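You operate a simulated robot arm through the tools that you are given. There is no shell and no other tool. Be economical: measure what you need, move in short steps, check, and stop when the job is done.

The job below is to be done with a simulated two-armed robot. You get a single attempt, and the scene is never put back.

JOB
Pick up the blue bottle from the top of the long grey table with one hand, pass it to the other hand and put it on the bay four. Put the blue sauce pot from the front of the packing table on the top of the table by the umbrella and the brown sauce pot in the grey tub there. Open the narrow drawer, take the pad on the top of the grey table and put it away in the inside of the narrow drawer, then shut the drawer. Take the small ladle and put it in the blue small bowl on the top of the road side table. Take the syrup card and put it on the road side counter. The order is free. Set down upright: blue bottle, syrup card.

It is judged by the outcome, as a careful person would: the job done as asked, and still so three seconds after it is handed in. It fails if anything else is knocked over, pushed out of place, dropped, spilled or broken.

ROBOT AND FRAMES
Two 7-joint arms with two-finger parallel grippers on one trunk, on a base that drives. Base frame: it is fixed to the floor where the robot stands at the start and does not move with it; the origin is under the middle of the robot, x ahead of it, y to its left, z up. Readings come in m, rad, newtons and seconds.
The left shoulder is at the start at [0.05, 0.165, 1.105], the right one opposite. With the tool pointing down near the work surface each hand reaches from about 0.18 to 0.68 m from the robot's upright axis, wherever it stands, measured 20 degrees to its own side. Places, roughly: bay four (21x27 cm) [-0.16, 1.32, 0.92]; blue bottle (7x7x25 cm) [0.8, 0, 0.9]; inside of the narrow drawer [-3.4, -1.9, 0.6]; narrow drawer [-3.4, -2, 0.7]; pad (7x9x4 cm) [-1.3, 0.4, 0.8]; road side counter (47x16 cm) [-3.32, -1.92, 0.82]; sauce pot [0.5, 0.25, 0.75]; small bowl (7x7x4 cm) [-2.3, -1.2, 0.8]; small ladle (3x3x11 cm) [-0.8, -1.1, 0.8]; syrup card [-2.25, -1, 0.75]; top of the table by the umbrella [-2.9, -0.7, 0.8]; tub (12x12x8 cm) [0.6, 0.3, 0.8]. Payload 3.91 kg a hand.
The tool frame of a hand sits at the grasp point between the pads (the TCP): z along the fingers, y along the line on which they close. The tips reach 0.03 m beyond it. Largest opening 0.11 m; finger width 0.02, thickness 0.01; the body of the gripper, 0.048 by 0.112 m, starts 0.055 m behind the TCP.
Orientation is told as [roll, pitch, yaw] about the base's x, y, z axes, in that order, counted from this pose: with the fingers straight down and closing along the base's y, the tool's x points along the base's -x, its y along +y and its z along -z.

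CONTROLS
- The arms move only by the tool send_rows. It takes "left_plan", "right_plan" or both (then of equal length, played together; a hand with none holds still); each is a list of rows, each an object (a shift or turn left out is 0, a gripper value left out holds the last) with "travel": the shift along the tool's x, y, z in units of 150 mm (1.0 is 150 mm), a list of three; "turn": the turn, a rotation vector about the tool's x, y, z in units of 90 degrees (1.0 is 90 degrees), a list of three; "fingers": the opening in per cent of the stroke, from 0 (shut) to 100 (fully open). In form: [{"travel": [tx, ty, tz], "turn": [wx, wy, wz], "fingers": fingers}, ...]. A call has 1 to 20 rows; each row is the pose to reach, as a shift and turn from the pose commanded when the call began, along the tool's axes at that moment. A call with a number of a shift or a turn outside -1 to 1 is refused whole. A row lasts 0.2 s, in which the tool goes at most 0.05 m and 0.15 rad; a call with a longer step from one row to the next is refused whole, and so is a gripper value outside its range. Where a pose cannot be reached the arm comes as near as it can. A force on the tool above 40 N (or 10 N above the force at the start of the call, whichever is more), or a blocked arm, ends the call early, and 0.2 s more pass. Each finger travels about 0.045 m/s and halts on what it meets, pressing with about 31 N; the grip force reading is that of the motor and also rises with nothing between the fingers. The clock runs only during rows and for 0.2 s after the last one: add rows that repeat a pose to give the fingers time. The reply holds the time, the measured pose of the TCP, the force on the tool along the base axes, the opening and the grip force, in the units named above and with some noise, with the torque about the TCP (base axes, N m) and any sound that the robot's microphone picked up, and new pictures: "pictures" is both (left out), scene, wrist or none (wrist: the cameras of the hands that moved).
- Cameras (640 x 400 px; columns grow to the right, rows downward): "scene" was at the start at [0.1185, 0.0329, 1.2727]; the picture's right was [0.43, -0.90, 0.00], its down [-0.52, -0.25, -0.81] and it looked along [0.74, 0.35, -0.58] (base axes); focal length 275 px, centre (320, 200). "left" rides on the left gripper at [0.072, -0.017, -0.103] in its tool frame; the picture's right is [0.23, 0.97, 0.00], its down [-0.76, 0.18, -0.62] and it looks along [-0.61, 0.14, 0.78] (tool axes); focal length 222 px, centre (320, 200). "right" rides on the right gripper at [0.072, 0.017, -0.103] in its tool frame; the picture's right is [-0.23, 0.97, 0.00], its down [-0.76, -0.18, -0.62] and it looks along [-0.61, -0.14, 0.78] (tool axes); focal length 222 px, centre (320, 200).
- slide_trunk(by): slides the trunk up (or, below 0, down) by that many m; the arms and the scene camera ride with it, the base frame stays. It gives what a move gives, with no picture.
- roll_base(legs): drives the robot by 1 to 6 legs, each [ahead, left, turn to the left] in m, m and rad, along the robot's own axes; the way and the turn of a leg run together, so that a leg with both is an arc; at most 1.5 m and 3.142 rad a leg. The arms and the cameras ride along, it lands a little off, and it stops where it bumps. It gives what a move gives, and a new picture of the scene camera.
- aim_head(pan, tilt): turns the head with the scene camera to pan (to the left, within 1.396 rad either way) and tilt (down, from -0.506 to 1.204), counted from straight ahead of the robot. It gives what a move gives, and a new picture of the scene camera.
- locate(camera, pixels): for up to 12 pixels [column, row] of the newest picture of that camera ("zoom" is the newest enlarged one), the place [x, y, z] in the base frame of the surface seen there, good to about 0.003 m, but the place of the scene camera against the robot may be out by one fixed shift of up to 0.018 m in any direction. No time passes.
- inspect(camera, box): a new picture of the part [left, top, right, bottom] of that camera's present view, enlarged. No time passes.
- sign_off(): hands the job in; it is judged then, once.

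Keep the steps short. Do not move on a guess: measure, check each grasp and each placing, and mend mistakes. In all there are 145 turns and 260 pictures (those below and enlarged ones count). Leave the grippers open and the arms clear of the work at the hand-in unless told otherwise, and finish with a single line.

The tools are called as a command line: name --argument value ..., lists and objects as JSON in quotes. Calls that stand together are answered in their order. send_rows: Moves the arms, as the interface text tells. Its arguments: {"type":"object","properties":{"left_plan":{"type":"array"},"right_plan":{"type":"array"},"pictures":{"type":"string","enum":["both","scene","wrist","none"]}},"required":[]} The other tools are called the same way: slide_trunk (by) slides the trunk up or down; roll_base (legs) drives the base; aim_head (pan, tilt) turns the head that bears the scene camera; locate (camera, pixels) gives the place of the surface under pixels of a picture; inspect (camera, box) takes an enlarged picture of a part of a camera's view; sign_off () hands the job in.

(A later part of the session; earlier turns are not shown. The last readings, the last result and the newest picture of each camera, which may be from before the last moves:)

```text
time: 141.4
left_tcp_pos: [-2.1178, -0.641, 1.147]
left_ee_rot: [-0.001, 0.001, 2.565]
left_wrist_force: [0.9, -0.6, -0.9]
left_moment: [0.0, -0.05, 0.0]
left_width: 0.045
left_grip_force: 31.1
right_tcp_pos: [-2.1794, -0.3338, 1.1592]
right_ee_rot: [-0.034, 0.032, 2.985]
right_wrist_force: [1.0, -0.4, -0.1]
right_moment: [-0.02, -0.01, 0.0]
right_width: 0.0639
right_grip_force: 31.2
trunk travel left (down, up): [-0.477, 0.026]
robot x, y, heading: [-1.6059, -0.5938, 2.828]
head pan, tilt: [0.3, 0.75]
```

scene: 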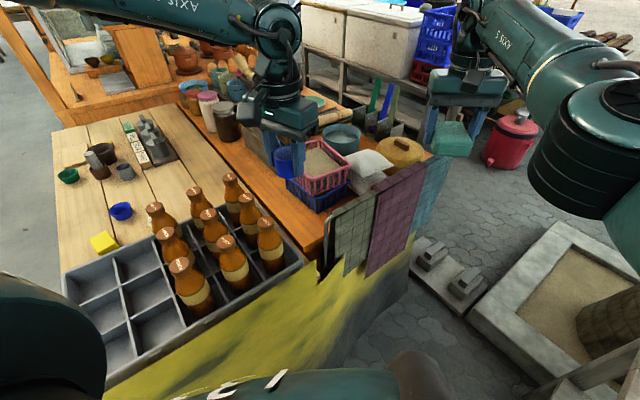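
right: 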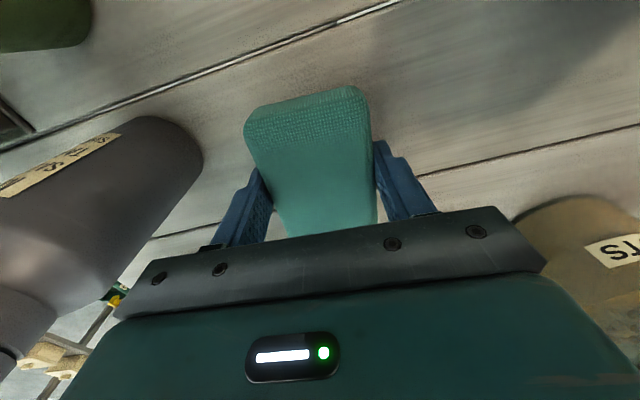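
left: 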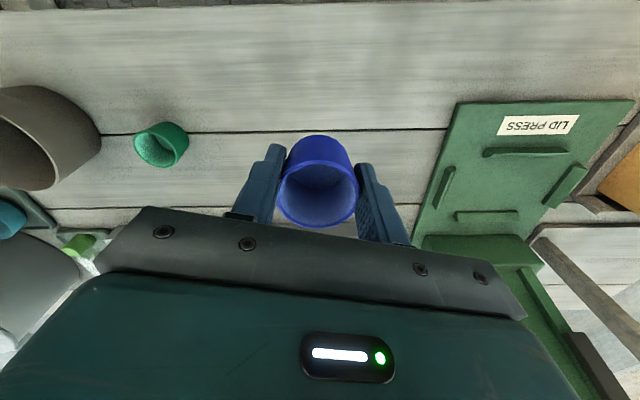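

Now a clear view of the orange strip at (295,220). Measure it.

locate --camera "scene" --pixels '[[310, 238], [295, 220], [280, 205], [265, 190], [250, 170], [325, 225], [300, 258], [268, 225], [290, 200], [318, 205], [325, 245], [275, 235]]'

inspect --camera "scene" --box '[200, 130, 380, 290]'

```text
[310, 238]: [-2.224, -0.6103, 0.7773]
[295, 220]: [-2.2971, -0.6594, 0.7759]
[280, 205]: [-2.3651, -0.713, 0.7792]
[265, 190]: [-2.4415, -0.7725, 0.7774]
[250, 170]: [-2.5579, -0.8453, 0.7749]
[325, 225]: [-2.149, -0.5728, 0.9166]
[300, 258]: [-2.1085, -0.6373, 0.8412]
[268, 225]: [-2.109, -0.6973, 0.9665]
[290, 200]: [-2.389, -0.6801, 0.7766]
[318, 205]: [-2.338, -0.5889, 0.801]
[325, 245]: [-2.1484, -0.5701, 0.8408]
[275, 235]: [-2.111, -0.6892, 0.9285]
```

```text
2.50 times, centred on (290, 210) of scene
```

zoom: 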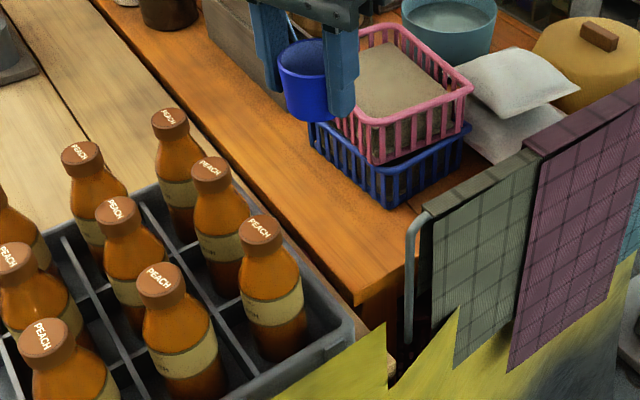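

locate --camera "zoom" --pixels '[[262, 228], [212, 168], [168, 118], [270, 320], [225, 260], [180, 215], [315, 130], [345, 190], [380, 205], [250, 160], [300, 220], [372, 160]]'

```text
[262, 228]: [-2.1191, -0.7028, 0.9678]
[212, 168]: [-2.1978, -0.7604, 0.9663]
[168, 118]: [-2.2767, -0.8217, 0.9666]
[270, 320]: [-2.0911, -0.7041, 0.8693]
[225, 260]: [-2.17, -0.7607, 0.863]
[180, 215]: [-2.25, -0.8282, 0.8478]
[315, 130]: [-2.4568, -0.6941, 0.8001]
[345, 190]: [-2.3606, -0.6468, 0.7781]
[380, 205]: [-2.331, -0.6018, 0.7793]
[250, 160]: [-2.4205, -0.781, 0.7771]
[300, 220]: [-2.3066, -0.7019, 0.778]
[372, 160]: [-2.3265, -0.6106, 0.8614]
```

Plan: pot at about (-2.26,-0.67), hand yawed so its width fits between bottles and basket. First move above and yaw the left hand +1.03 rad.

send_rows --left_plan '[{"travel": [0, 0, 0], "turn": [0, 0, -0.094]}, {"travel": [0, 0, 0], "turn": [0, 0, -0.188]}, {"travel": [-0.15, 0.13, 0], "turn": [0, 0, -0.282]}, {"travel": [-0.3, 0.26, 0], "turn": [0, 0, -0.376]}, {"travel": [-0.45, 0.4, 0], "turn": [0, 0, -0.47]}, {"travel": [-0.58, 0.54, 0], "turn": [0, 0, -0.565]}, {"travel": [-0.69, 0.67, 0.1], "turn": [0, 0, -0.659]}, {"travel": [-0.69, 0.67, 0.35], "turn": [0, 0, -0.659]}, {"travel": [-0.69, 0.67, 0.6], "turn": [0, 0, -0.659]}]'

```text
time: 143.4
left_tcp_pos: [-2.2347, -0.6915, 1.0674]
left_ee_rot: [-0.002, 0.001, -2.682]
left_wrist_force: [-0.4, 0.0, -0.1]
left_moment: [-0.01, 0.0, -0.01]
left_width: 0.0448
left_grip_force: 30.5
left hand out of reach, approached as far as the arm can: row 6, 7, 8, 9
right_tcp_pos: [-2.1804, -0.3347, 1.1602]
right_ee_rot: [-0.033, 0.03, 2.985]
right_wrist_force: [-0.2, 0.3, -0.4]
right_moment: [0.0, -0.01, 0.01]
right_width: 0.0642
right_grip_force: 30.4
trunk travel left (down, up): [-0.477, 0.026]
robot x, y, heading: [-1.6053, -0.5967, 2.832]
head pan, tilt: [0.3, 0.75]
```

scene: 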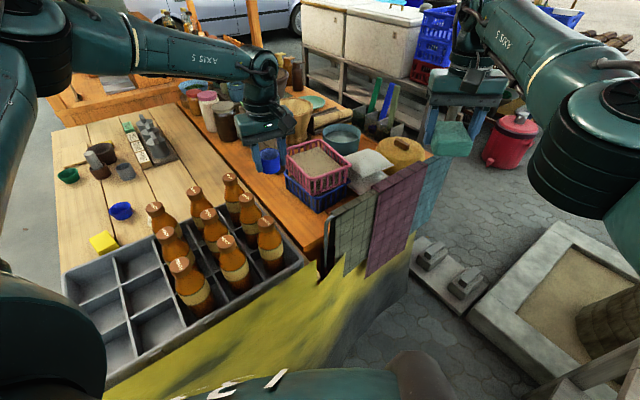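
left: 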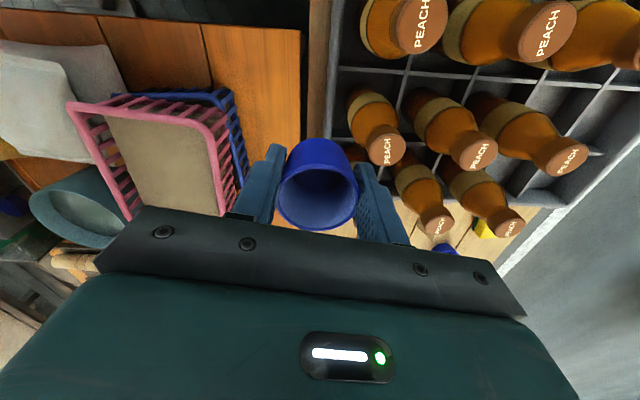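

locate --camera "left" --pixels '[[270, 80], [305, 80], [328, 80], [345, 120], [385, 150], [240, 160], [232, 100], [270, 30], [300, 135], [430, 220], [340, 50], [222, 120]]'

```text
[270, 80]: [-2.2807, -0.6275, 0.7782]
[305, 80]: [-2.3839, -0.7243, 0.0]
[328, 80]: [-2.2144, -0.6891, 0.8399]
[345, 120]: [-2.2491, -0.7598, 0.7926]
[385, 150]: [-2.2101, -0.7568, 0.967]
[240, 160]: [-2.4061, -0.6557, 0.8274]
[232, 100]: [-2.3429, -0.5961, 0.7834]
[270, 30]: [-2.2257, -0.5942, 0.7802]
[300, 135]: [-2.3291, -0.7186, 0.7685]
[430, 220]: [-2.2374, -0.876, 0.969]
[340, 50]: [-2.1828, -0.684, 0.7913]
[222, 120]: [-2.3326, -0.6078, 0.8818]
```

The pot needs to be about 7 cm further from the rack (target (-2.274,-0.629)). Shift the base accordingly.

roll_base --legs '[[0.056, -0.048, 0]]'

inspect --camera "left" --box '[0, 0, 640, 400]'

```text
time: 144.5
left_tcp_pos: [-2.2707, -0.6281, 1.0664]
left_ee_rot: [0.001, 0.001, -2.681]
left_wrist_force: [0.0, 0.4, -1.2]
left_moment: [0.0, -0.02, -0.02]
left_width: 0.0447
left_grip_force: 30.7
right_tcp_pos: [-2.2181, -0.272, 1.1594]
right_ee_rot: [-0.034, 0.032, 2.985]
right_wrist_force: [-0.2, -0.1, -0.1]
right_moment: [0.0, -0.03, -0.03]
right_width: 0.0642
right_grip_force: 31.5
trunk travel left (down, up): [-0.477, 0.026]
robot x, y, heading: [-1.6426, -0.5331, 2.829]
head pan, tilt: [0.3, 0.75]
```

scene: 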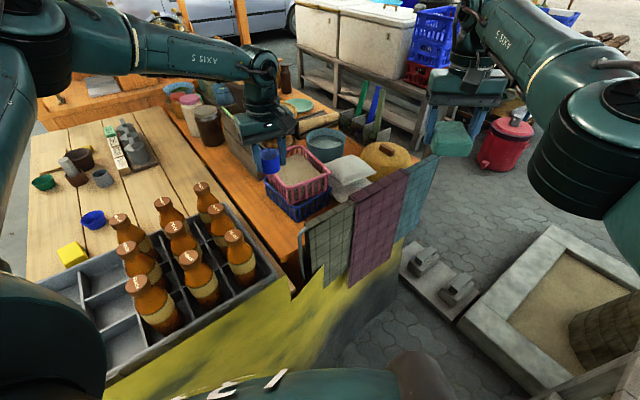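

```text
1.00 times, centred on (320, 200) of left (not enlarged: the box is as wide or as high as the picture)
```

zoom: 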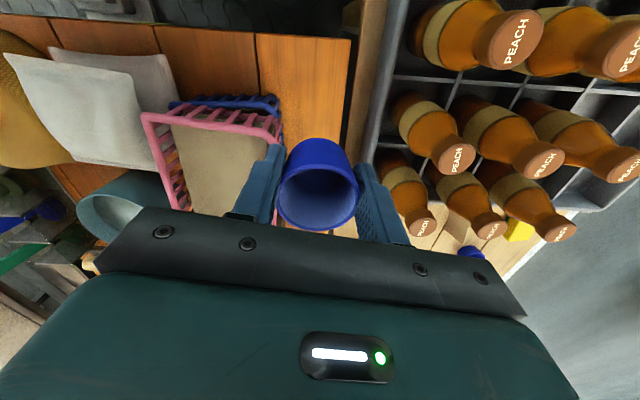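

Position is right: along the strip, clear of basket and rack. Lower 15 cm.

send_rows --left_plan '[{"travel": [0.05, 0, 0.25]}, {"travel": [0.05, 0, 0.5]}, {"travel": [0.05, 0, 0.75]}, {"travel": [0.05, 0, 1]}, {"travel": [0.05, 0, 1]}]'

```text
time: 145.7
left_tcp_pos: [-2.2241, -0.6597, 0.9659]
left_ee_rot: [-0.002, 0.0, -2.682]
left_wrist_force: [-0.4, 1.1, -0.6]
left_moment: [-0.02, 0.0, 0.01]
left_width: 0.0447
left_grip_force: 31.1
left hand out of reach, approached as far as the arm can: row 1, 2, 3, 4, 5
right_tcp_pos: [-2.2178, -0.272, 1.1595]
right_ee_rot: [-0.033, 0.033, 2.985]
right_wrist_force: [0.2, -0.5, -0.7]
right_moment: [0.0, 0.03, 0.02]
right_width: 0.064
right_grip_force: 30.9
trunk travel left (down, up): [-0.477, 0.026]
robot x, y, heading: [-1.6429, -0.5337, 2.831]
head pan, tilt: [0.3, 0.75]
```

scene: 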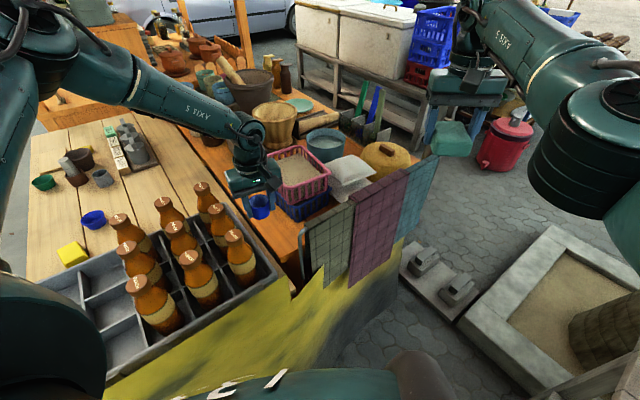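
left: 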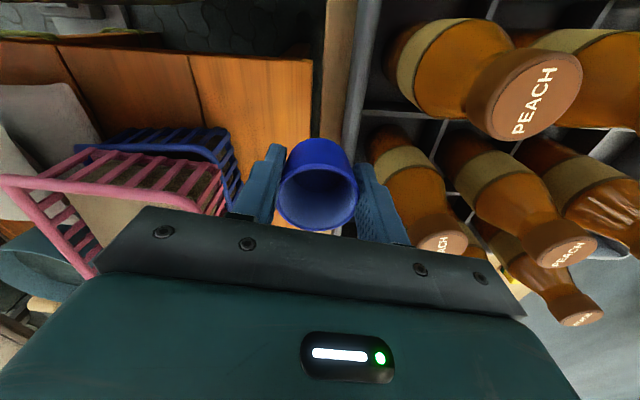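

The raised trunk limits reach downward. Bring the left hand back up to its place, raise the right hand, then lower the trunk 15 cm.

send_rows --left_plan '[{"travel": [0, 0, -0.25]}, {"travel": [-0.03, -0.1, -0.5]}, {"travel": [-0.08, -0.2, -0.67]}, {"travel": [-0.13, -0.33, -0.72]}, {"travel": [-0.13, -0.33, -0.72]}]' --right_plan '[{"travel": [0, 0, -0.2]}, {"travel": [0, 0, -0.4]}, {"travel": [0, 0, -0.6]}, {"travel": [0, 0, -0.6]}, {"travel": [0, 0, -0.6]}]' --pictures "none"

slide_trunk --by -0.13

inspect --camera "left" --box '[0, 0, 640, 400]'

```text
time: 146.9
left_tcp_pos: [-2.2648, -0.6253, 1.0747]
left_ee_rot: [-0.001, -0.001, -2.682]
left_wrist_force: [0.6, 0.0, -0.9]
left_moment: [-0.02, -0.01, 0.02]
left_width: 0.0448
left_grip_force: 30.6
right_tcp_pos: [-2.199, -0.2735, 1.246]
right_ee_rot: [-0.035, 0.03, 2.985]
right_wrist_force: [-0.1, 0.2, -0.4]
right_moment: [0.02, -0.04, 0.01]
right_width: 0.064
right_grip_force: 30.9
right hand out of reach, approached as far as the arm can: row 1, 2, 3, 4, 5
trunk travel left (down, up): [-0.477, 0.026]
robot x, y, heading: [-1.6426, -0.5365, 2.828]
head pan, tilt: [0.3, 0.75]
```

```text
time: 148.5
left_tcp_pos: [-2.2641, -0.6244, 0.9448]
left_ee_rot: [-0.001, 0.001, -2.683]
left_wrist_force: [-0.5, 0.6, -0.3]
left_moment: [0.01, 0.03, -0.01]
left_width: 0.045
left_grip_force: 31.0
right_tcp_pos: [-2.1995, -0.273, 1.1164]
right_ee_rot: [-0.034, 0.033, 2.986]
right_wrist_force: [0.3, 0.4, -0.9]
right_moment: [-0.02, -0.02, -0.03]
right_width: 0.0641
right_grip_force: 31.1
trunk travel left (down, up): [-0.347, 0.156]
robot x, y, heading: [-1.6435, -0.5349, 2.829]
head pan, tilt: [0.3, 0.75]
```

```text
1.00 times, centred on (320, 200) of left (not enlarged: the box is as wide or as high as the picture)
```

zoom: 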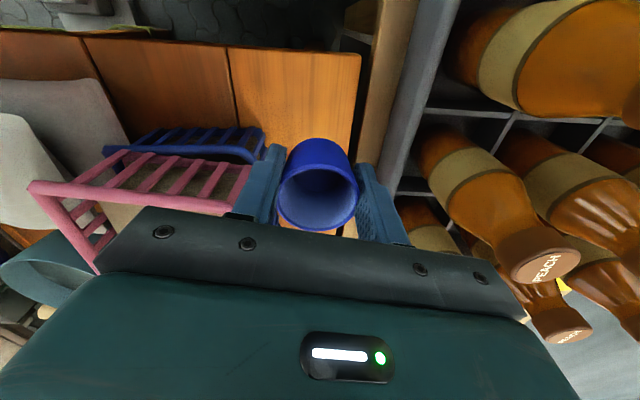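

locate --camera "zoom" --pixels '[[243, 172], [235, 205], [262, 140], [265, 160], [300, 100], [350, 100], [385, 100], [290, 235], [270, 60], [357, 55], [235, 58], [345, 235]]'

```text
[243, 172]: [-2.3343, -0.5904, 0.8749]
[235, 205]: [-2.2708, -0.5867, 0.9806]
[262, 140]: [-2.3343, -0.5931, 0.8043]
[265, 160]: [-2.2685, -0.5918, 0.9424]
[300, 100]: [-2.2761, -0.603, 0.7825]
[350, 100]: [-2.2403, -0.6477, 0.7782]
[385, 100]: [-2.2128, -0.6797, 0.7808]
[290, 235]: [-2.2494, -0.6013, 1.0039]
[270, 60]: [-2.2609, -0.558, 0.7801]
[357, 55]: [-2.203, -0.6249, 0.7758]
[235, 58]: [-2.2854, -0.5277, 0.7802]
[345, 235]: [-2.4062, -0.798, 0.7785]
```

Spot is on the orange top (0.779). Lower 13 cm to set the pot down.

send_rows --left_plan '[{"travel": [0, -0.04, 0.2]}, {"travel": [0, -0.04, 0.45]}, {"travel": [0, -0.04, 0.68]}, {"travel": [0, -0.04, 0.8]}, {"travel": [0, -0.04, 0.86]}, {"travel": [0, -0.04, 0.86]}]'

```text
time: 149.9
left_tcp_pos: [-2.2323, -0.6504, 0.8518]
left_ee_rot: [-0.001, 0.0, -2.686]
left_wrist_force: [0.5, -0.9, -0.2]
left_moment: [0.01, 0.02, -0.01]
left_width: 0.0448
left_grip_force: 31.6
left hand out of reach, approached as far as the arm can: row 1, 2, 3, 4, 5, 6
right_tcp_pos: [-2.1999, -0.2741, 1.1143]
right_ee_rot: [-0.034, 0.031, 2.987]
right_wrist_force: [-0.5, -0.1, -0.8]
right_moment: [0.01, -0.01, -0.03]
right_width: 0.0639
right_grip_force: 30.8
trunk travel left (down, up): [-0.347, 0.156]
robot x, y, heading: [-1.6441, -0.5302, 2.823]
head pan, tilt: [0.3, 0.75]
```

scene: 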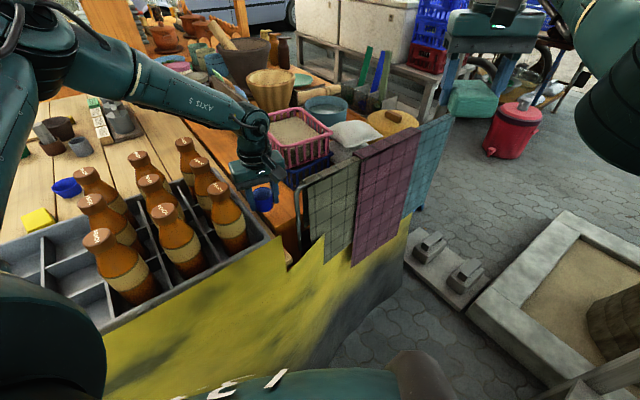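
left: 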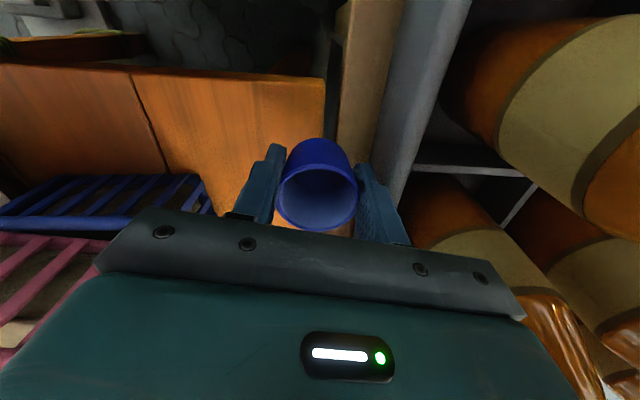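

The arm's reach pulls it 4 cm short. Shift the base (ahead 4.3, right 1.8 cm), then lower by the trunk.

roll_base --legs '[[0.043, -0.018, 0]]'

inspect --camera "left" --box '[0, 0, 640, 400]'

```text
time: 150.8
left_tcp_pos: [-2.2677, -0.6194, 0.8528]
left_ee_rot: [0.001, 0.001, -2.682]
left_wrist_force: [0.7, 0.1, -0.5]
left_moment: [-0.02, -0.02, 0.02]
left_width: 0.0448
left_grip_force: 31.2
right_tcp_pos: [-2.2334, -0.2428, 1.1159]
right_ee_rot: [-0.033, 0.032, 2.987]
right_wrist_force: [0.1, 0.2, -0.1]
right_moment: [-0.02, 0.04, 0.02]
right_width: 0.0643
right_grip_force: 31.3
trunk travel left (down, up): [-0.347, 0.156]
robot x, y, heading: [-1.6786, -0.5052, 2.828]
head pan, tilt: [0.3, 0.75]
```

scene: 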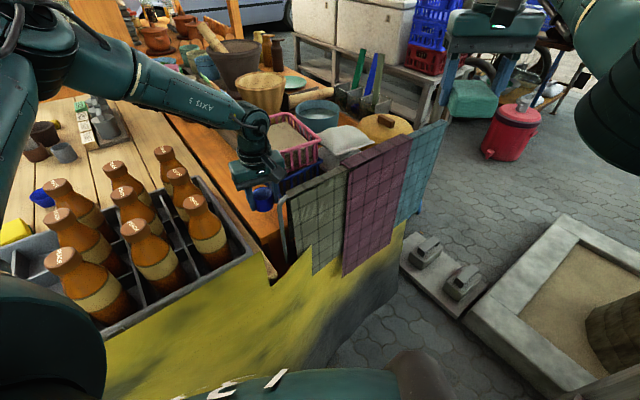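

```text
1.00 times, centred on (320, 200) of left (not enlarged: the box is as wide or as high as the picture)
```

zoom: 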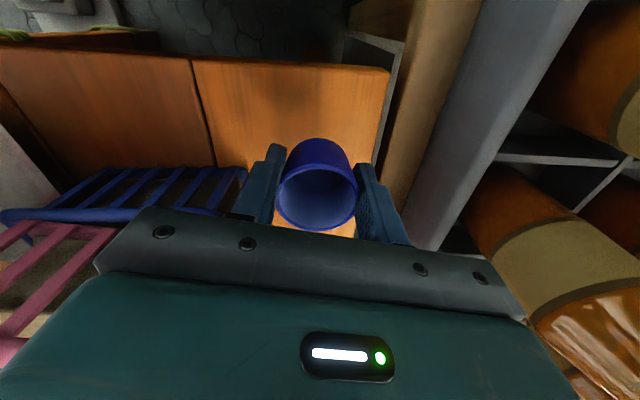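

The pot is over the orange top. Lower the trunk 3.7 cm.

slide_trunk --by -0.037

```text
time: 151.6
left_tcp_pos: [-2.2691, -0.6189, 0.8154]
left_ee_rot: [-0.003, -0.003, -2.68]
left_wrist_force: [0.0, -1.5, 8.2]
left_moment: [-0.05, -0.06, 0.03]
left_width: 0.0445
left_grip_force: 31.5
right_tcp_pos: [-2.2323, -0.2432, 1.0796]
right_ee_rot: [-0.033, 0.032, 2.986]
right_wrist_force: [-0.2, -0.4, -0.4]
right_moment: [-0.04, -0.01, 0.0]
right_width: 0.0642
right_grip_force: 31.2
trunk travel left (down, up): [-0.31, 0.193]
robot x, y, heading: [-1.6817, -0.5009, 2.83]
head pan, tilt: [0.3, 0.75]
```

Contact (8 N). Open the fingers slightly.

send_rows --left_plan '[{"fingers": 60}, {"fingers": 60}, {"fingers": 60}]' --pictures "wrist"

slide_trunk --by 0.15

inspect --camera "left" --box '[0, 0, 640, 400]'

```text
time: 152.4
left_tcp_pos: [-2.2674, -0.6189, 0.8152]
left_ee_rot: [-0.002, 0.001, -2.683]
left_wrist_force: [1.0, 0.4, -0.3]
left_moment: [0.05, 0.0, 0.0]
left_width: 0.0657
left_grip_force: 0.0
right_tcp_pos: [-2.2328, -0.2415, 1.0786]
right_ee_rot: [-0.033, 0.031, 2.986]
right_wrist_force: [0.5, 0.0, -0.7]
right_moment: [0.01, 0.0, 0.0]
right_width: 0.0643
right_grip_force: 31.1
trunk travel left (down, up): [-0.31, 0.193]
robot x, y, heading: [-1.6809, -0.4989, 2.827]
head pan, tilt: [0.3, 0.75]
```

left: 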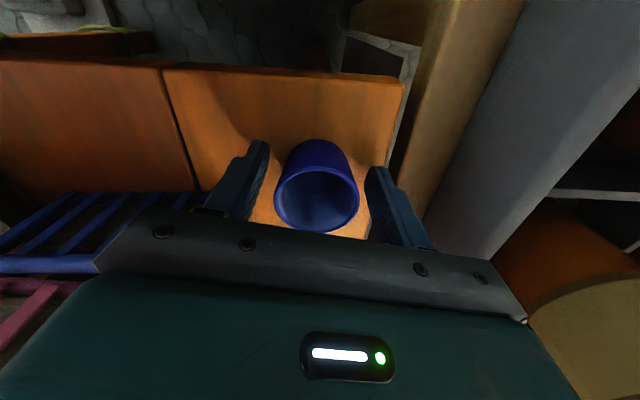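

```text
time: 154.2
left_tcp_pos: [-2.2677, -0.6193, 0.9652]
left_ee_rot: [-0.002, -0.001, -2.684]
left_wrist_force: [-0.1, -0.6, 0.5]
left_moment: [0.02, -0.01, 0.02]
left_width: 0.0662
left_grip_force: 0.1
right_tcp_pos: [-2.2341, -0.2412, 1.2276]
right_ee_rot: [-0.034, 0.033, 2.987]
right_wrist_force: [0.0, -1.1, -0.5]
right_moment: [0.01, 0.0, -0.03]
right_width: 0.0643
right_grip_force: 30.4
trunk travel left (down, up): [-0.46, 0.043]
robot x, y, heading: [-1.6775, -0.5045, 2.827]
head pan, tilt: [0.3, 0.75]
```

```text
1.00 times, centred on (320, 200) of left (not enlarged: the box is as wide or as high as the picture)
```

zoom: 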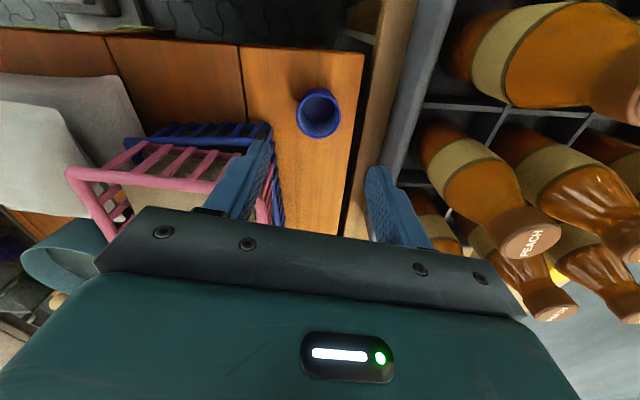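

The blue pot stands on the orange table. Raise the left hand 12 cm and back away.

send_rows --left_plan '[{"travel": [0, 0, -0.3]}, {"travel": [0, 0, -0.6]}, {"travel": [0, 0, -0.9]}, {"travel": [0, 0, -0.9]}]' --pictures "none"

roll_base --legs '[[-0.4, 0, 0], [0, 0, 1.0]]'

aim_head --pan 0.2 --tilt 0.5

```text
time: 155.2
left_tcp_pos: [-2.2681, -0.6184, 1.101]
left_ee_rot: [-0.001, 0.002, -2.682]
left_wrist_force: [-0.6, 0.9, -0.1]
left_moment: [0.01, 0.0, 0.02]
left_width: 0.0661
left_grip_force: 0.0
right_tcp_pos: [-2.2335, -0.2433, 1.2286]
right_ee_rot: [-0.034, 0.032, 2.987]
right_wrist_force: [-0.5, -0.1, -0.7]
right_moment: [-0.01, 0.0, 0.01]
right_width: 0.0639
right_grip_force: 31.0
trunk travel left (down, up): [-0.46, 0.043]
robot x, y, heading: [-1.6801, -0.5051, 2.827]
head pan, tilt: [0.3, 0.75]
```

```text
time: 160.2
left_tcp_pos: [-1.5185, -1.1863, 1.1]
left_ee_rot: [-0.001, 0.0, -1.686]
left_wrist_force: [-0.7, 0.2, 0.3]
left_moment: [-0.03, -0.02, -0.01]
left_width: 0.066
left_grip_force: 0.1
right_tcp_pos: [-1.8153, -0.9523, 1.2293]
right_ee_rot: [-0.034, 0.033, -2.299]
right_wrist_force: [0.0, -0.5, -1.3]
right_moment: [-0.02, 0.04, 0.0]
right_width: 0.0639
right_grip_force: 30.9
trunk travel left (down, up): [-0.46, 0.043]
robot x, y, heading: [-1.297, -0.627, -2.455]
head pan, tilt: [0.3, 0.75]
```

scene: 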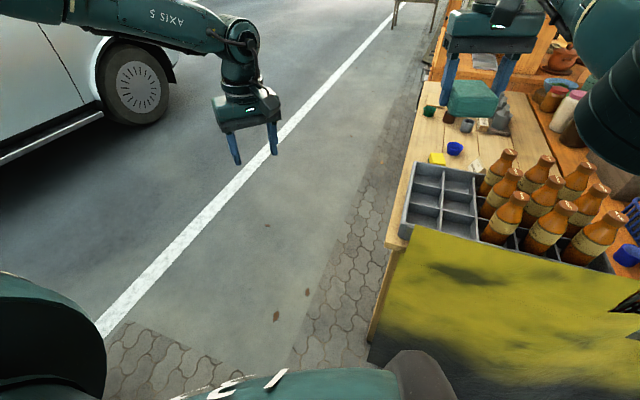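

```text
time: 161.0
left_tcp_pos: [-1.5187, -1.1858, 1.1009]
left_ee_rot: [-0.002, 0.0, -1.686]
left_wrist_force: [-0.1, 0.2, 0.3]
left_moment: [0.0, 0.01, -0.02]
left_width: 0.0661
left_grip_force: 0.1
right_tcp_pos: [-1.8153, -0.9525, 1.2284]
right_ee_rot: [-0.033, 0.031, -2.3]
right_wrist_force: [-0.8, 0.7, 0.1]
right_moment: [0.04, -0.01, 0.02]
right_width: 0.0638
right_grip_force: 30.5
trunk travel left (down, up): [-0.46, 0.043]
robot x, y, heading: [-1.2952, -0.6265, -2.462]
head pan, tilt: [0.201, 0.499]
```

scene: 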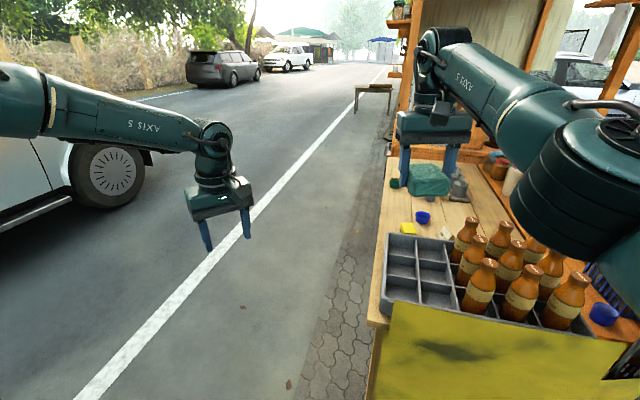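

Now find the ladle at about (-0.8,-1.1): turn left and look that way.

roll_base --legs '[[0, 0.1, 0], [0, 0, 1.0]]'

aim_head --pan 0.35 --tilt 0.7

```text
time: 165.1
left_tcp_pos: [-0.8837, -1.1944, 1.0986]
left_ee_rot: [-0.001, -0.001, -0.681]
left_wrist_force: [-0.3, -0.2, 0.4]
left_moment: [0.03, -0.04, -0.01]
left_width: 0.0663
left_grip_force: 0.1
right_tcp_pos: [-1.2386, -1.3187, 1.2285]
right_ee_rot: [-0.032, 0.032, -1.299]
right_wrist_force: [0.2, -0.6, 0.8]
right_moment: [0.01, 0.03, -0.03]
right_width: 0.0642
right_grip_force: 30.8
trunk travel left (down, up): [-0.46, 0.043]
robot x, y, heading: [-1.2319, -0.7087, -1.459]
head pan, tilt: [0.201, 0.499]
```

scene: 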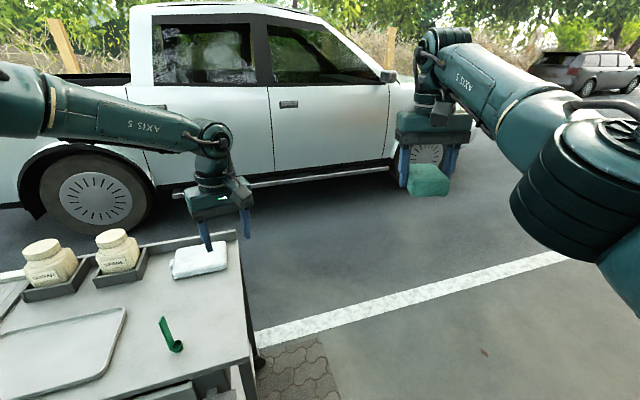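

```text
time: 165.8
left_tcp_pos: [-0.8838, -1.1945, 1.1002]
left_ee_rot: [-0.002, -0.002, -0.683]
left_wrist_force: [0.4, 0.1, -0.5]
left_moment: [0.0, -0.01, 0.01]
left_width: 0.0661
left_grip_force: 0.0
right_tcp_pos: [-1.2399, -1.3196, 1.2279]
right_ee_rot: [-0.034, 0.031, -1.298]
right_wrist_force: [-0.4, 1.1, -1.4]
right_moment: [0.02, 0.0, -0.01]
right_width: 0.0641
right_grip_force: 31.0
trunk travel left (down, up): [-0.46, 0.043]
robot x, y, heading: [-1.2322, -0.7059, -1.458]
head pan, tilt: [0.351, 0.7]
```

scene: 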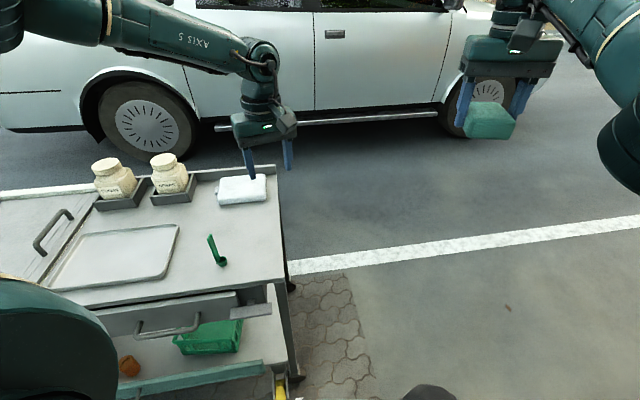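

The small green ladle stands at (217,252) on the cart. Measure with both cameras.

inspect --camera "scene" --box '[170, 215, 270, 285]'

locate --camera "scene" --pixels '[[211, 238], [215, 250], [221, 262], [218, 266], [240, 270], [225, 285], [275, 275], [245, 190], [180, 225]]'

inspect --camera "left" --box '[0, 0, 640, 400]'

```text
5.71 times, centred on (220, 250) of scene
```

zoom: 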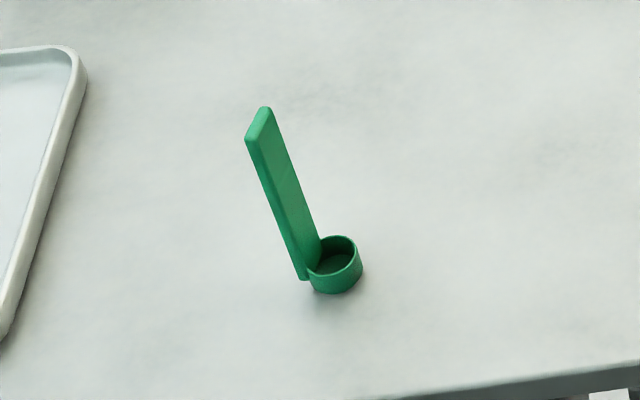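

```text
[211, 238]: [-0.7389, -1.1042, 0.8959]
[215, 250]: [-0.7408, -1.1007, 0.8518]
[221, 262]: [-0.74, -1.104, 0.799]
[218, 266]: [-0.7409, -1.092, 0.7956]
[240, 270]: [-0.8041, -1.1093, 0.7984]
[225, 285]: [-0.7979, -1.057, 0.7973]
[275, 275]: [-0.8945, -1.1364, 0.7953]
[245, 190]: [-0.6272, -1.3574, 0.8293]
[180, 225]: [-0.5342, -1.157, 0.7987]
```

```text
1.00 times, centred on (320, 200) of left (not enlarged: the box is as wide or as high as the picture)
```

zoom: 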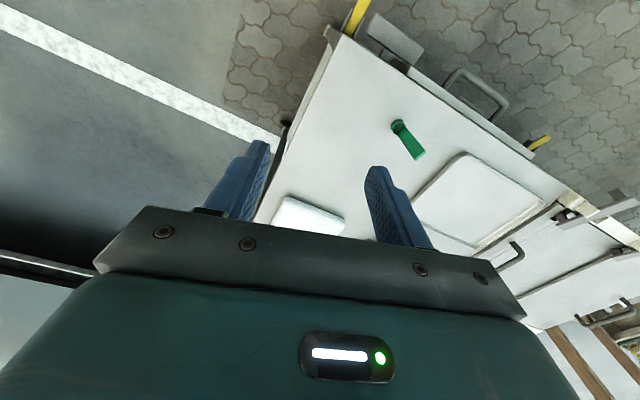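

locate --camera "zoom" --pixels '[[416, 154], [410, 145], [404, 137], [397, 127], [399, 123], [421, 154], [412, 157], [380, 140]]'

inspect --camera "left" --box '[360, 90, 460, 180]'

```text
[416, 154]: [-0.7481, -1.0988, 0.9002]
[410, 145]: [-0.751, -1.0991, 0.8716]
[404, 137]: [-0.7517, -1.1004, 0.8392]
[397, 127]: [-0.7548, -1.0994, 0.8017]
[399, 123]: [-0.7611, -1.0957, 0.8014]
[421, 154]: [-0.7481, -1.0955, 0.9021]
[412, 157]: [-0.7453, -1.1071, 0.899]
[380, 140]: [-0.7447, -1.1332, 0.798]
```

```text
4.44 times, centred on (410, 135) of left
```

zoom: 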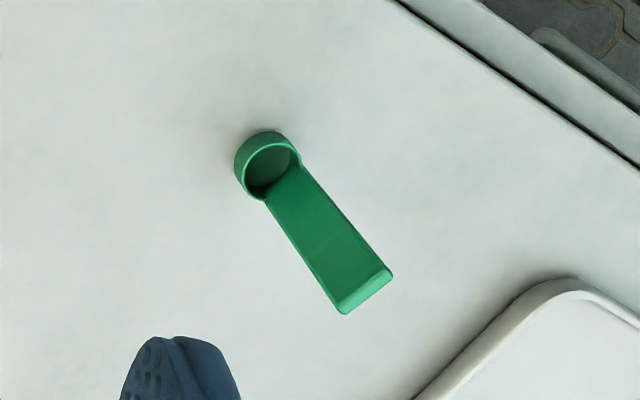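

Handle plate at (-0.747,-1.100), top 0.90, wide along y. Move the left hand over it and yaw to close across its thickness.

send_rows --left_plan '[{"travel": [-0.05, 0.2, 0], "turn": [0, 0, 0.084]}, {"travel": [-0.1, 0.4, 0], "turn": [0, 0, 0.168]}, {"travel": [-0.17, 0.6, 0.1], "turn": [0, 0, 0.252]}, {"travel": [-0.24, 0.8, 0.2], "turn": [0, 0, 0.336]}, {"travel": [-0.316, 1, 0.3], "turn": [0, 0, 0.42]}, {"travel": [-0.316, 1, 0.5], "turn": [0, 0, 0.42]}, {"travel": [-0.316, 1, 0.5], "turn": [0, 0, 0.42]}]'

```text
time: 167.4
left_tcp_pos: [-0.7511, -1.1087, 1.0257]
left_ee_rot: [-0.001, 0.0, -1.344]
left_wrist_force: [0.3, 0.1, 0.5]
left_moment: [-0.01, -0.01, 0.01]
left_width: 0.066
left_grip_force: 0.0
right_tcp_pos: [-1.2393, -1.3188, 1.2295]
right_ee_rot: [-0.033, 0.032, -1.298]
right_wrist_force: [0.0, 1.8, -0.4]
right_moment: [-0.03, 0.01, 0.02]
right_width: 0.0642
right_grip_force: 31.4
trunk travel left (down, up): [-0.46, 0.043]
robot x, y, heading: [-1.2318, -0.7066, -1.455]
head pan, tilt: [0.351, 0.7]
```

scene: 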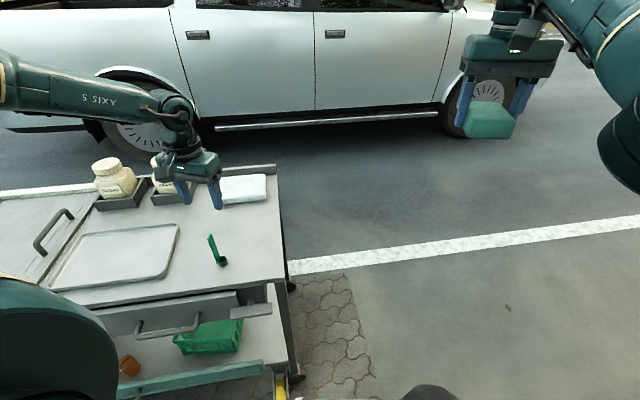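
left: 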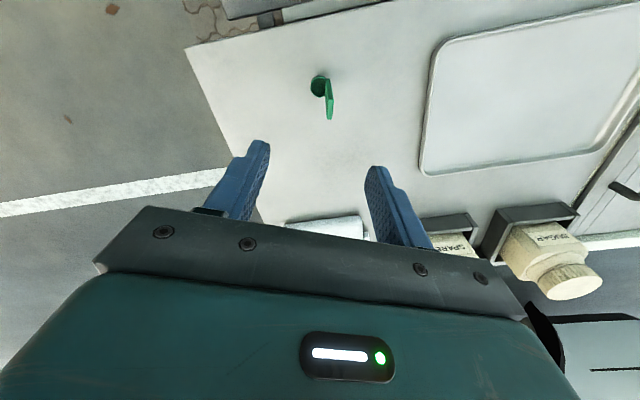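

locate --camera "left" --pixels '[[330, 116], [328, 105], [328, 95], [326, 88], [317, 84], [322, 78]]'

inspect --camera "left" --box '[280, 60, 370, 130]'

```text
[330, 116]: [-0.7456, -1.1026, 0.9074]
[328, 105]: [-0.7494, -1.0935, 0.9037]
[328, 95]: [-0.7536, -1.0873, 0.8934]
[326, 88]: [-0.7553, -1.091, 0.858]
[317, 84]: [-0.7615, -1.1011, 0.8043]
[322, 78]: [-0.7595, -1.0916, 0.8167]
```

```text
5.71 times, centred on (325, 95) of left
```

zoom: 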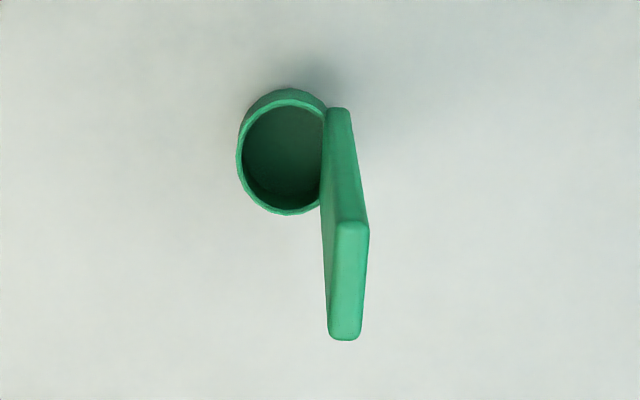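

Aligned with the plate. Centre and descend 15 cm, then close.

send_rows --left_plan '[{"travel": [0.071, 0.037, 0.1]}, {"travel": [0.071, 0.037, 0.4]}, {"travel": [0.071, 0.037, 0.7]}, {"travel": [0.071, 0.037, 1]}, {"travel": [0.071, 0.037, 1]}]' --pictures "wrist"

```text
time: 168.6
left_tcp_pos: [-0.7479, -1.0957, 0.8761]
left_ee_rot: [0.0, -0.005, -1.342]
left_wrist_force: [-0.5, 0.4, -0.1]
left_moment: [-0.02, -0.01, -0.01]
left_width: 0.0663
left_grip_force: 0.1
right_tcp_pos: [-1.2388, -1.3173, 1.2282]
right_ee_rot: [-0.037, 0.032, -1.299]
right_wrist_force: [0.7, 0.6, 0.9]
right_moment: [0.0, -0.01, -0.01]
right_width: 0.0641
right_grip_force: 31.0
trunk travel left (down, up): [-0.46, 0.043]
robot x, y, heading: [-1.2326, -0.7049, -1.453]
head pan, tilt: [0.351, 0.7]
```

left: 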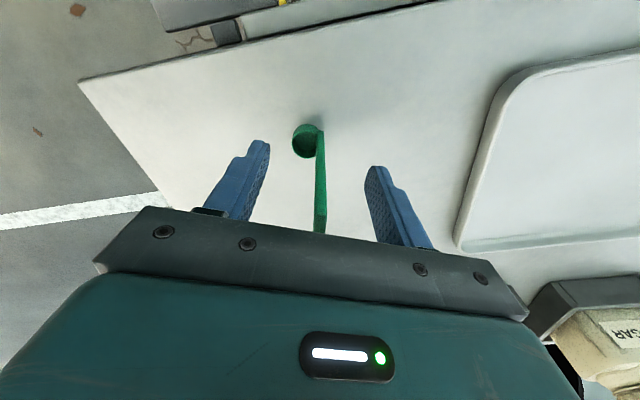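

send_rows --left_plan '[{"fingers": 0}, {"fingers": 0}, {"fingers": 0}, {"fingers": 0}, {"fingers": 0}, {"travel": [0, 0, -0.2]}, {"travel": [0, 0, -0.5]}, {"travel": [0, 0, -0.8]}, {"travel": [0, 0, -1]}]'

```text
time: 170.6
left_tcp_pos: [-0.7498, -1.0971, 1.0256]
left_ee_rot: [-0.001, 0.0, -1.341]
left_wrist_force: [0.8, -0.6, 0.0]
left_moment: [-0.01, 0.0, 0.03]
left_width: 0.0053
left_grip_force: 31.3
right_tcp_pos: [-1.2386, -1.3193, 1.2289]
right_ee_rot: [-0.033, 0.031, -1.298]
right_wrist_force: [0.3, -0.6, -1.2]
right_moment: [0.02, 0.01, 0.0]
right_width: 0.0644
right_grip_force: 31.0
trunk travel left (down, up): [-0.46, 0.043]
robot x, y, heading: [-1.2333, -0.7076, -1.462]
head pan, tilt: [0.351, 0.7]
```

scene: 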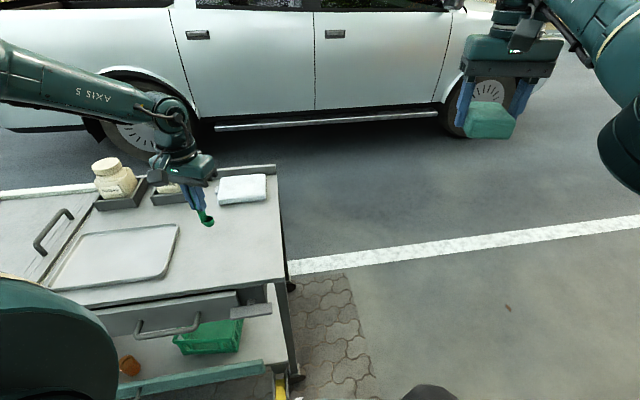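
left: 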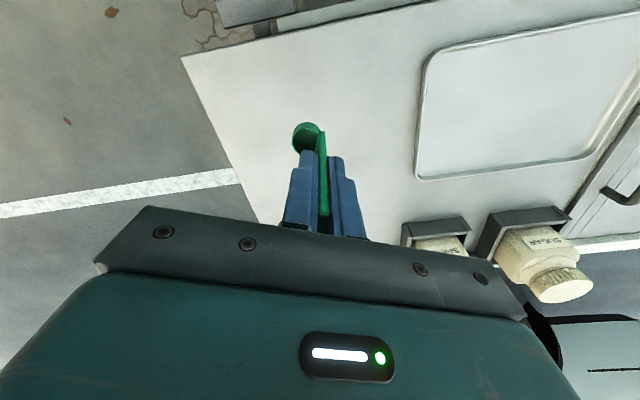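

Ladle held. Check how much room the truck leaves on the road before driving.

locate --camera "scene" --pixels '[[330, 122], [150, 130], [430, 105], [490, 90], [440, 240], [400, 150], [330, 60], [280, 350]]'

```text
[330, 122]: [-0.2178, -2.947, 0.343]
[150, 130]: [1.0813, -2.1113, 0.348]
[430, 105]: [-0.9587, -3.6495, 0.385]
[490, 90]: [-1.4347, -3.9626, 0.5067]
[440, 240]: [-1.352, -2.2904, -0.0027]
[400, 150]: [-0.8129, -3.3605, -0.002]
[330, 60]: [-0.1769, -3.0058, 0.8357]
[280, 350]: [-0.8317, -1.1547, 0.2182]
```

Plenty of room. Drive onto the road and turn right to face the roadside table.

roll_base --legs '[[0.25, -0.12, 0], [0.7, -0.35, 0], [0, 0, -2.58]]'

aim_head --pan 0 --tilt 0.6

```text
time: 182.4
left_tcp_pos: [-2.2035, -1.6486, 1.0252]
left_ee_rot: [0.0, -0.001, 2.385]
left_wrist_force: [-0.7, -0.3, -0.8]
left_moment: [0.0, 0.01, 0.0]
left_width: 0.0052
left_grip_force: 31.0
right_tcp_pos: [-1.9189, -1.1929, 1.2287]
right_ee_rot: [-0.036, 0.032, 2.429]
right_wrist_force: [-0.3, 0.1, -1.3]
right_moment: [0.02, 0.03, 0.01]
right_width: 0.0642
right_grip_force: 30.2
trunk travel left (down, up): [-0.46, 0.043]
robot x, y, heading: [-1.5856, -1.707, 2.268]
head pan, tilt: [0.351, 0.7]
```

scene: 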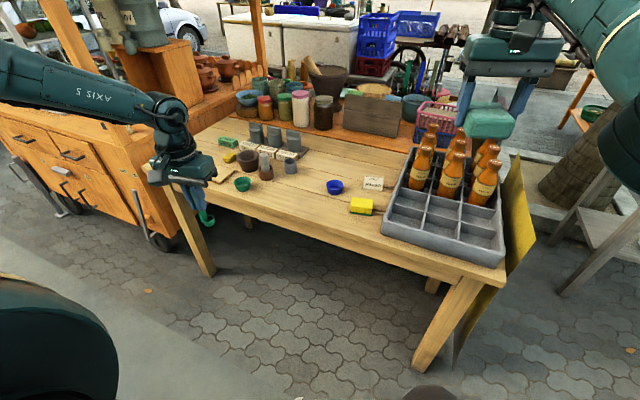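

```text
time: 183.2
left_tcp_pos: [-2.2056, -1.6483, 1.0246]
left_ee_rot: [-0.001, -0.001, 2.385]
left_wrist_force: [0.7, 0.2, -0.7]
left_moment: [0.0, -0.01, -0.02]
left_width: 0.0053
left_grip_force: 30.9
right_tcp_pos: [-1.9184, -1.1932, 1.2279]
right_ee_rot: [-0.034, 0.031, 2.428]
right_wrist_force: [-0.8, 0.4, -0.1]
right_moment: [0.03, -0.01, 0.0]
right_width: 0.0642
right_grip_force: 30.8
trunk travel left (down, up): [-0.46, 0.043]
robot x, y, heading: [-1.5873, -1.7127, 2.272]
head pan, tilt: [0.0, 0.6]
```

scene: 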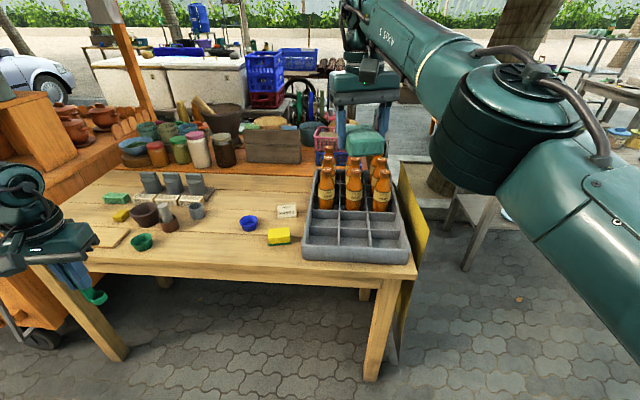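

The blue bowl (249,223) and a white card (287,211) are in view, and the orange cabinet with drawers at the left. Zoom and measure.

inspect --camera "scene" --box '[220, 190, 320, 255]'

locate --camera "scene" --pixels '[[240, 219], [258, 219], [249, 216], [249, 228], [249, 221], [279, 212], [297, 211], [287, 205], [287, 218], [270, 225], [240, 270], [278, 232]]'

```text
6.15 times, centred on (270, 222) of scene
```

zoom: 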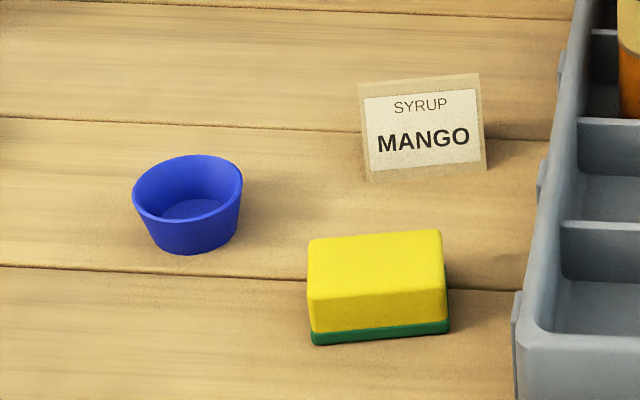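

```text
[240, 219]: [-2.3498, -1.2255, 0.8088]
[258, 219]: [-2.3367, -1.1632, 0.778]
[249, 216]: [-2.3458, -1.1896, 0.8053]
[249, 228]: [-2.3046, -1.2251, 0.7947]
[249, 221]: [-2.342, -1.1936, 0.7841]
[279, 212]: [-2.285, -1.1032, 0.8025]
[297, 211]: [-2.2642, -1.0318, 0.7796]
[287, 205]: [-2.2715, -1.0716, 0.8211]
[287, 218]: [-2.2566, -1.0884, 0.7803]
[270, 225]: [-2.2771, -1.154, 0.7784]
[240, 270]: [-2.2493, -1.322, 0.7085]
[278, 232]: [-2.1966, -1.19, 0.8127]
```

Drive ahead 0.28 toward the table.

roll_base --legs '[[0.28, 0, 0]]'

inspect --camera "left" --box '[0, 0, 640, 400]'

```text
time: 185.2
left_tcp_pos: [-2.3849, -1.4344, 1.0238]
left_ee_rot: [-0.001, 0.0, 2.386]
left_wrist_force: [-0.4, -0.1, -0.2]
left_moment: [-0.04, 0.01, 0.0]
left_width: 0.0052
left_grip_force: 30.7
right_tcp_pos: [-2.1007, -0.9783, 1.2288]
right_ee_rot: [-0.033, 0.03, 2.43]
right_wrist_force: [0.1, 0.9, -0.9]
right_moment: [0.01, -0.03, 0.0]
right_width: 0.0643
right_grip_force: 31.0
trunk travel left (down, up): [-0.46, 0.043]
robot x, y, heading: [-1.7664, -1.4946, 2.273]
head pan, tilt: [0.0, 0.6]
```

scene: 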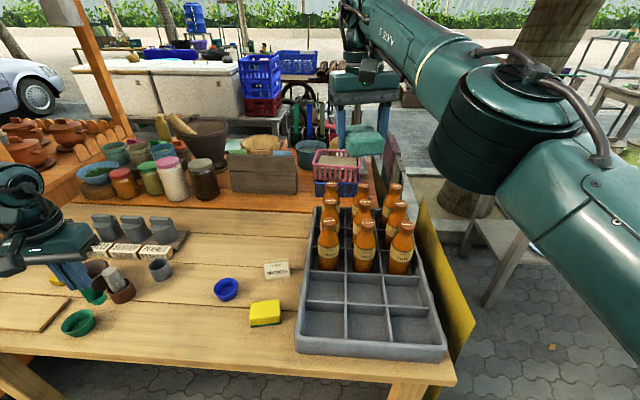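

```text
1.00 times, centred on (320, 200) of left (not enlarged: the box is as wide or as high as the picture)
```

zoom: 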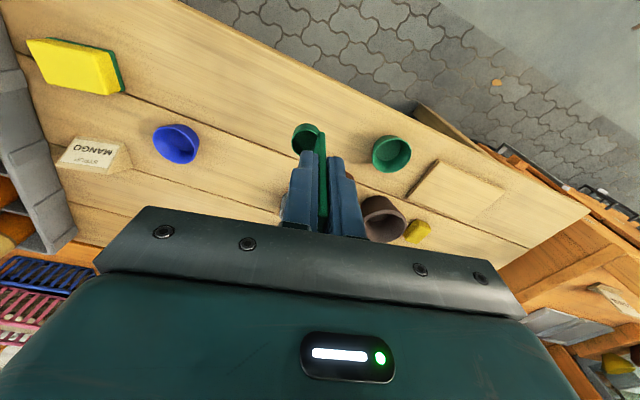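

locate --camera "zoom" --pixels '[[154, 138], [199, 145], [178, 125], [180, 162], [178, 140], [70, 160], [115, 162], [80, 142], [125, 148], [307, 128], [230, 160]]'

```text
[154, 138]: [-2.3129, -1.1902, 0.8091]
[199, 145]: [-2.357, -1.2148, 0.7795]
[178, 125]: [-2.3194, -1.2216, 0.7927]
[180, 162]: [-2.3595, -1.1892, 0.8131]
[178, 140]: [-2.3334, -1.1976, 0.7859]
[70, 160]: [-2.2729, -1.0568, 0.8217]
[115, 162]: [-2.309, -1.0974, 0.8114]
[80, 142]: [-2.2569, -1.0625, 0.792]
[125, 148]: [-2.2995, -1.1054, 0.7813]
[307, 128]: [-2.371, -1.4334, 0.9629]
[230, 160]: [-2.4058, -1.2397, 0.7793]
```

Bowl centre ≈ (-2.333,-1.203), floor 0.786. Carry the ladle over it.

send_rows --left_plan '[{"travel": [-0.16, -0.2, 0]}, {"travel": [-0.32, -0.4, 0]}, {"travel": [-0.48, -0.6, 0]}, {"travel": [-0.65, -0.8, 0]}, {"travel": [-0.805, -1, 0]}, {"travel": [-0.805, -1, 0.2]}, {"travel": [-0.805, -1, 0.2]}]' --pictures "wrist"

```text
time: 186.8
left_tcp_pos: [-2.3612, -1.2652, 1.0079]
left_ee_rot: [-0.002, -0.003, 2.385]
left_wrist_force: [-0.6, 0.6, 0.0]
left_moment: [0.0, 0.01, 0.01]
left_width: 0.0051
left_grip_force: 31.2
left hand out of reach, approached as far as the arm can: row 5, 6, 7
right_tcp_pos: [-2.1001, -0.979, 1.2274]
right_ee_rot: [-0.032, 0.032, 2.428]
right_wrist_force: [-0.2, 0.6, -0.5]
right_moment: [-0.01, -0.03, -0.01]
right_width: 0.0641
right_grip_force: 31.1
trunk travel left (down, up): [-0.46, 0.043]
robot x, y, heading: [-1.7671, -1.4934, 2.273]
head pan, tilt: [0.0, 0.6]
```

left: 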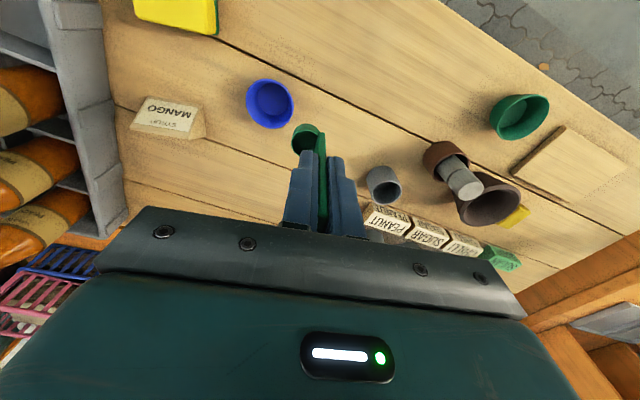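

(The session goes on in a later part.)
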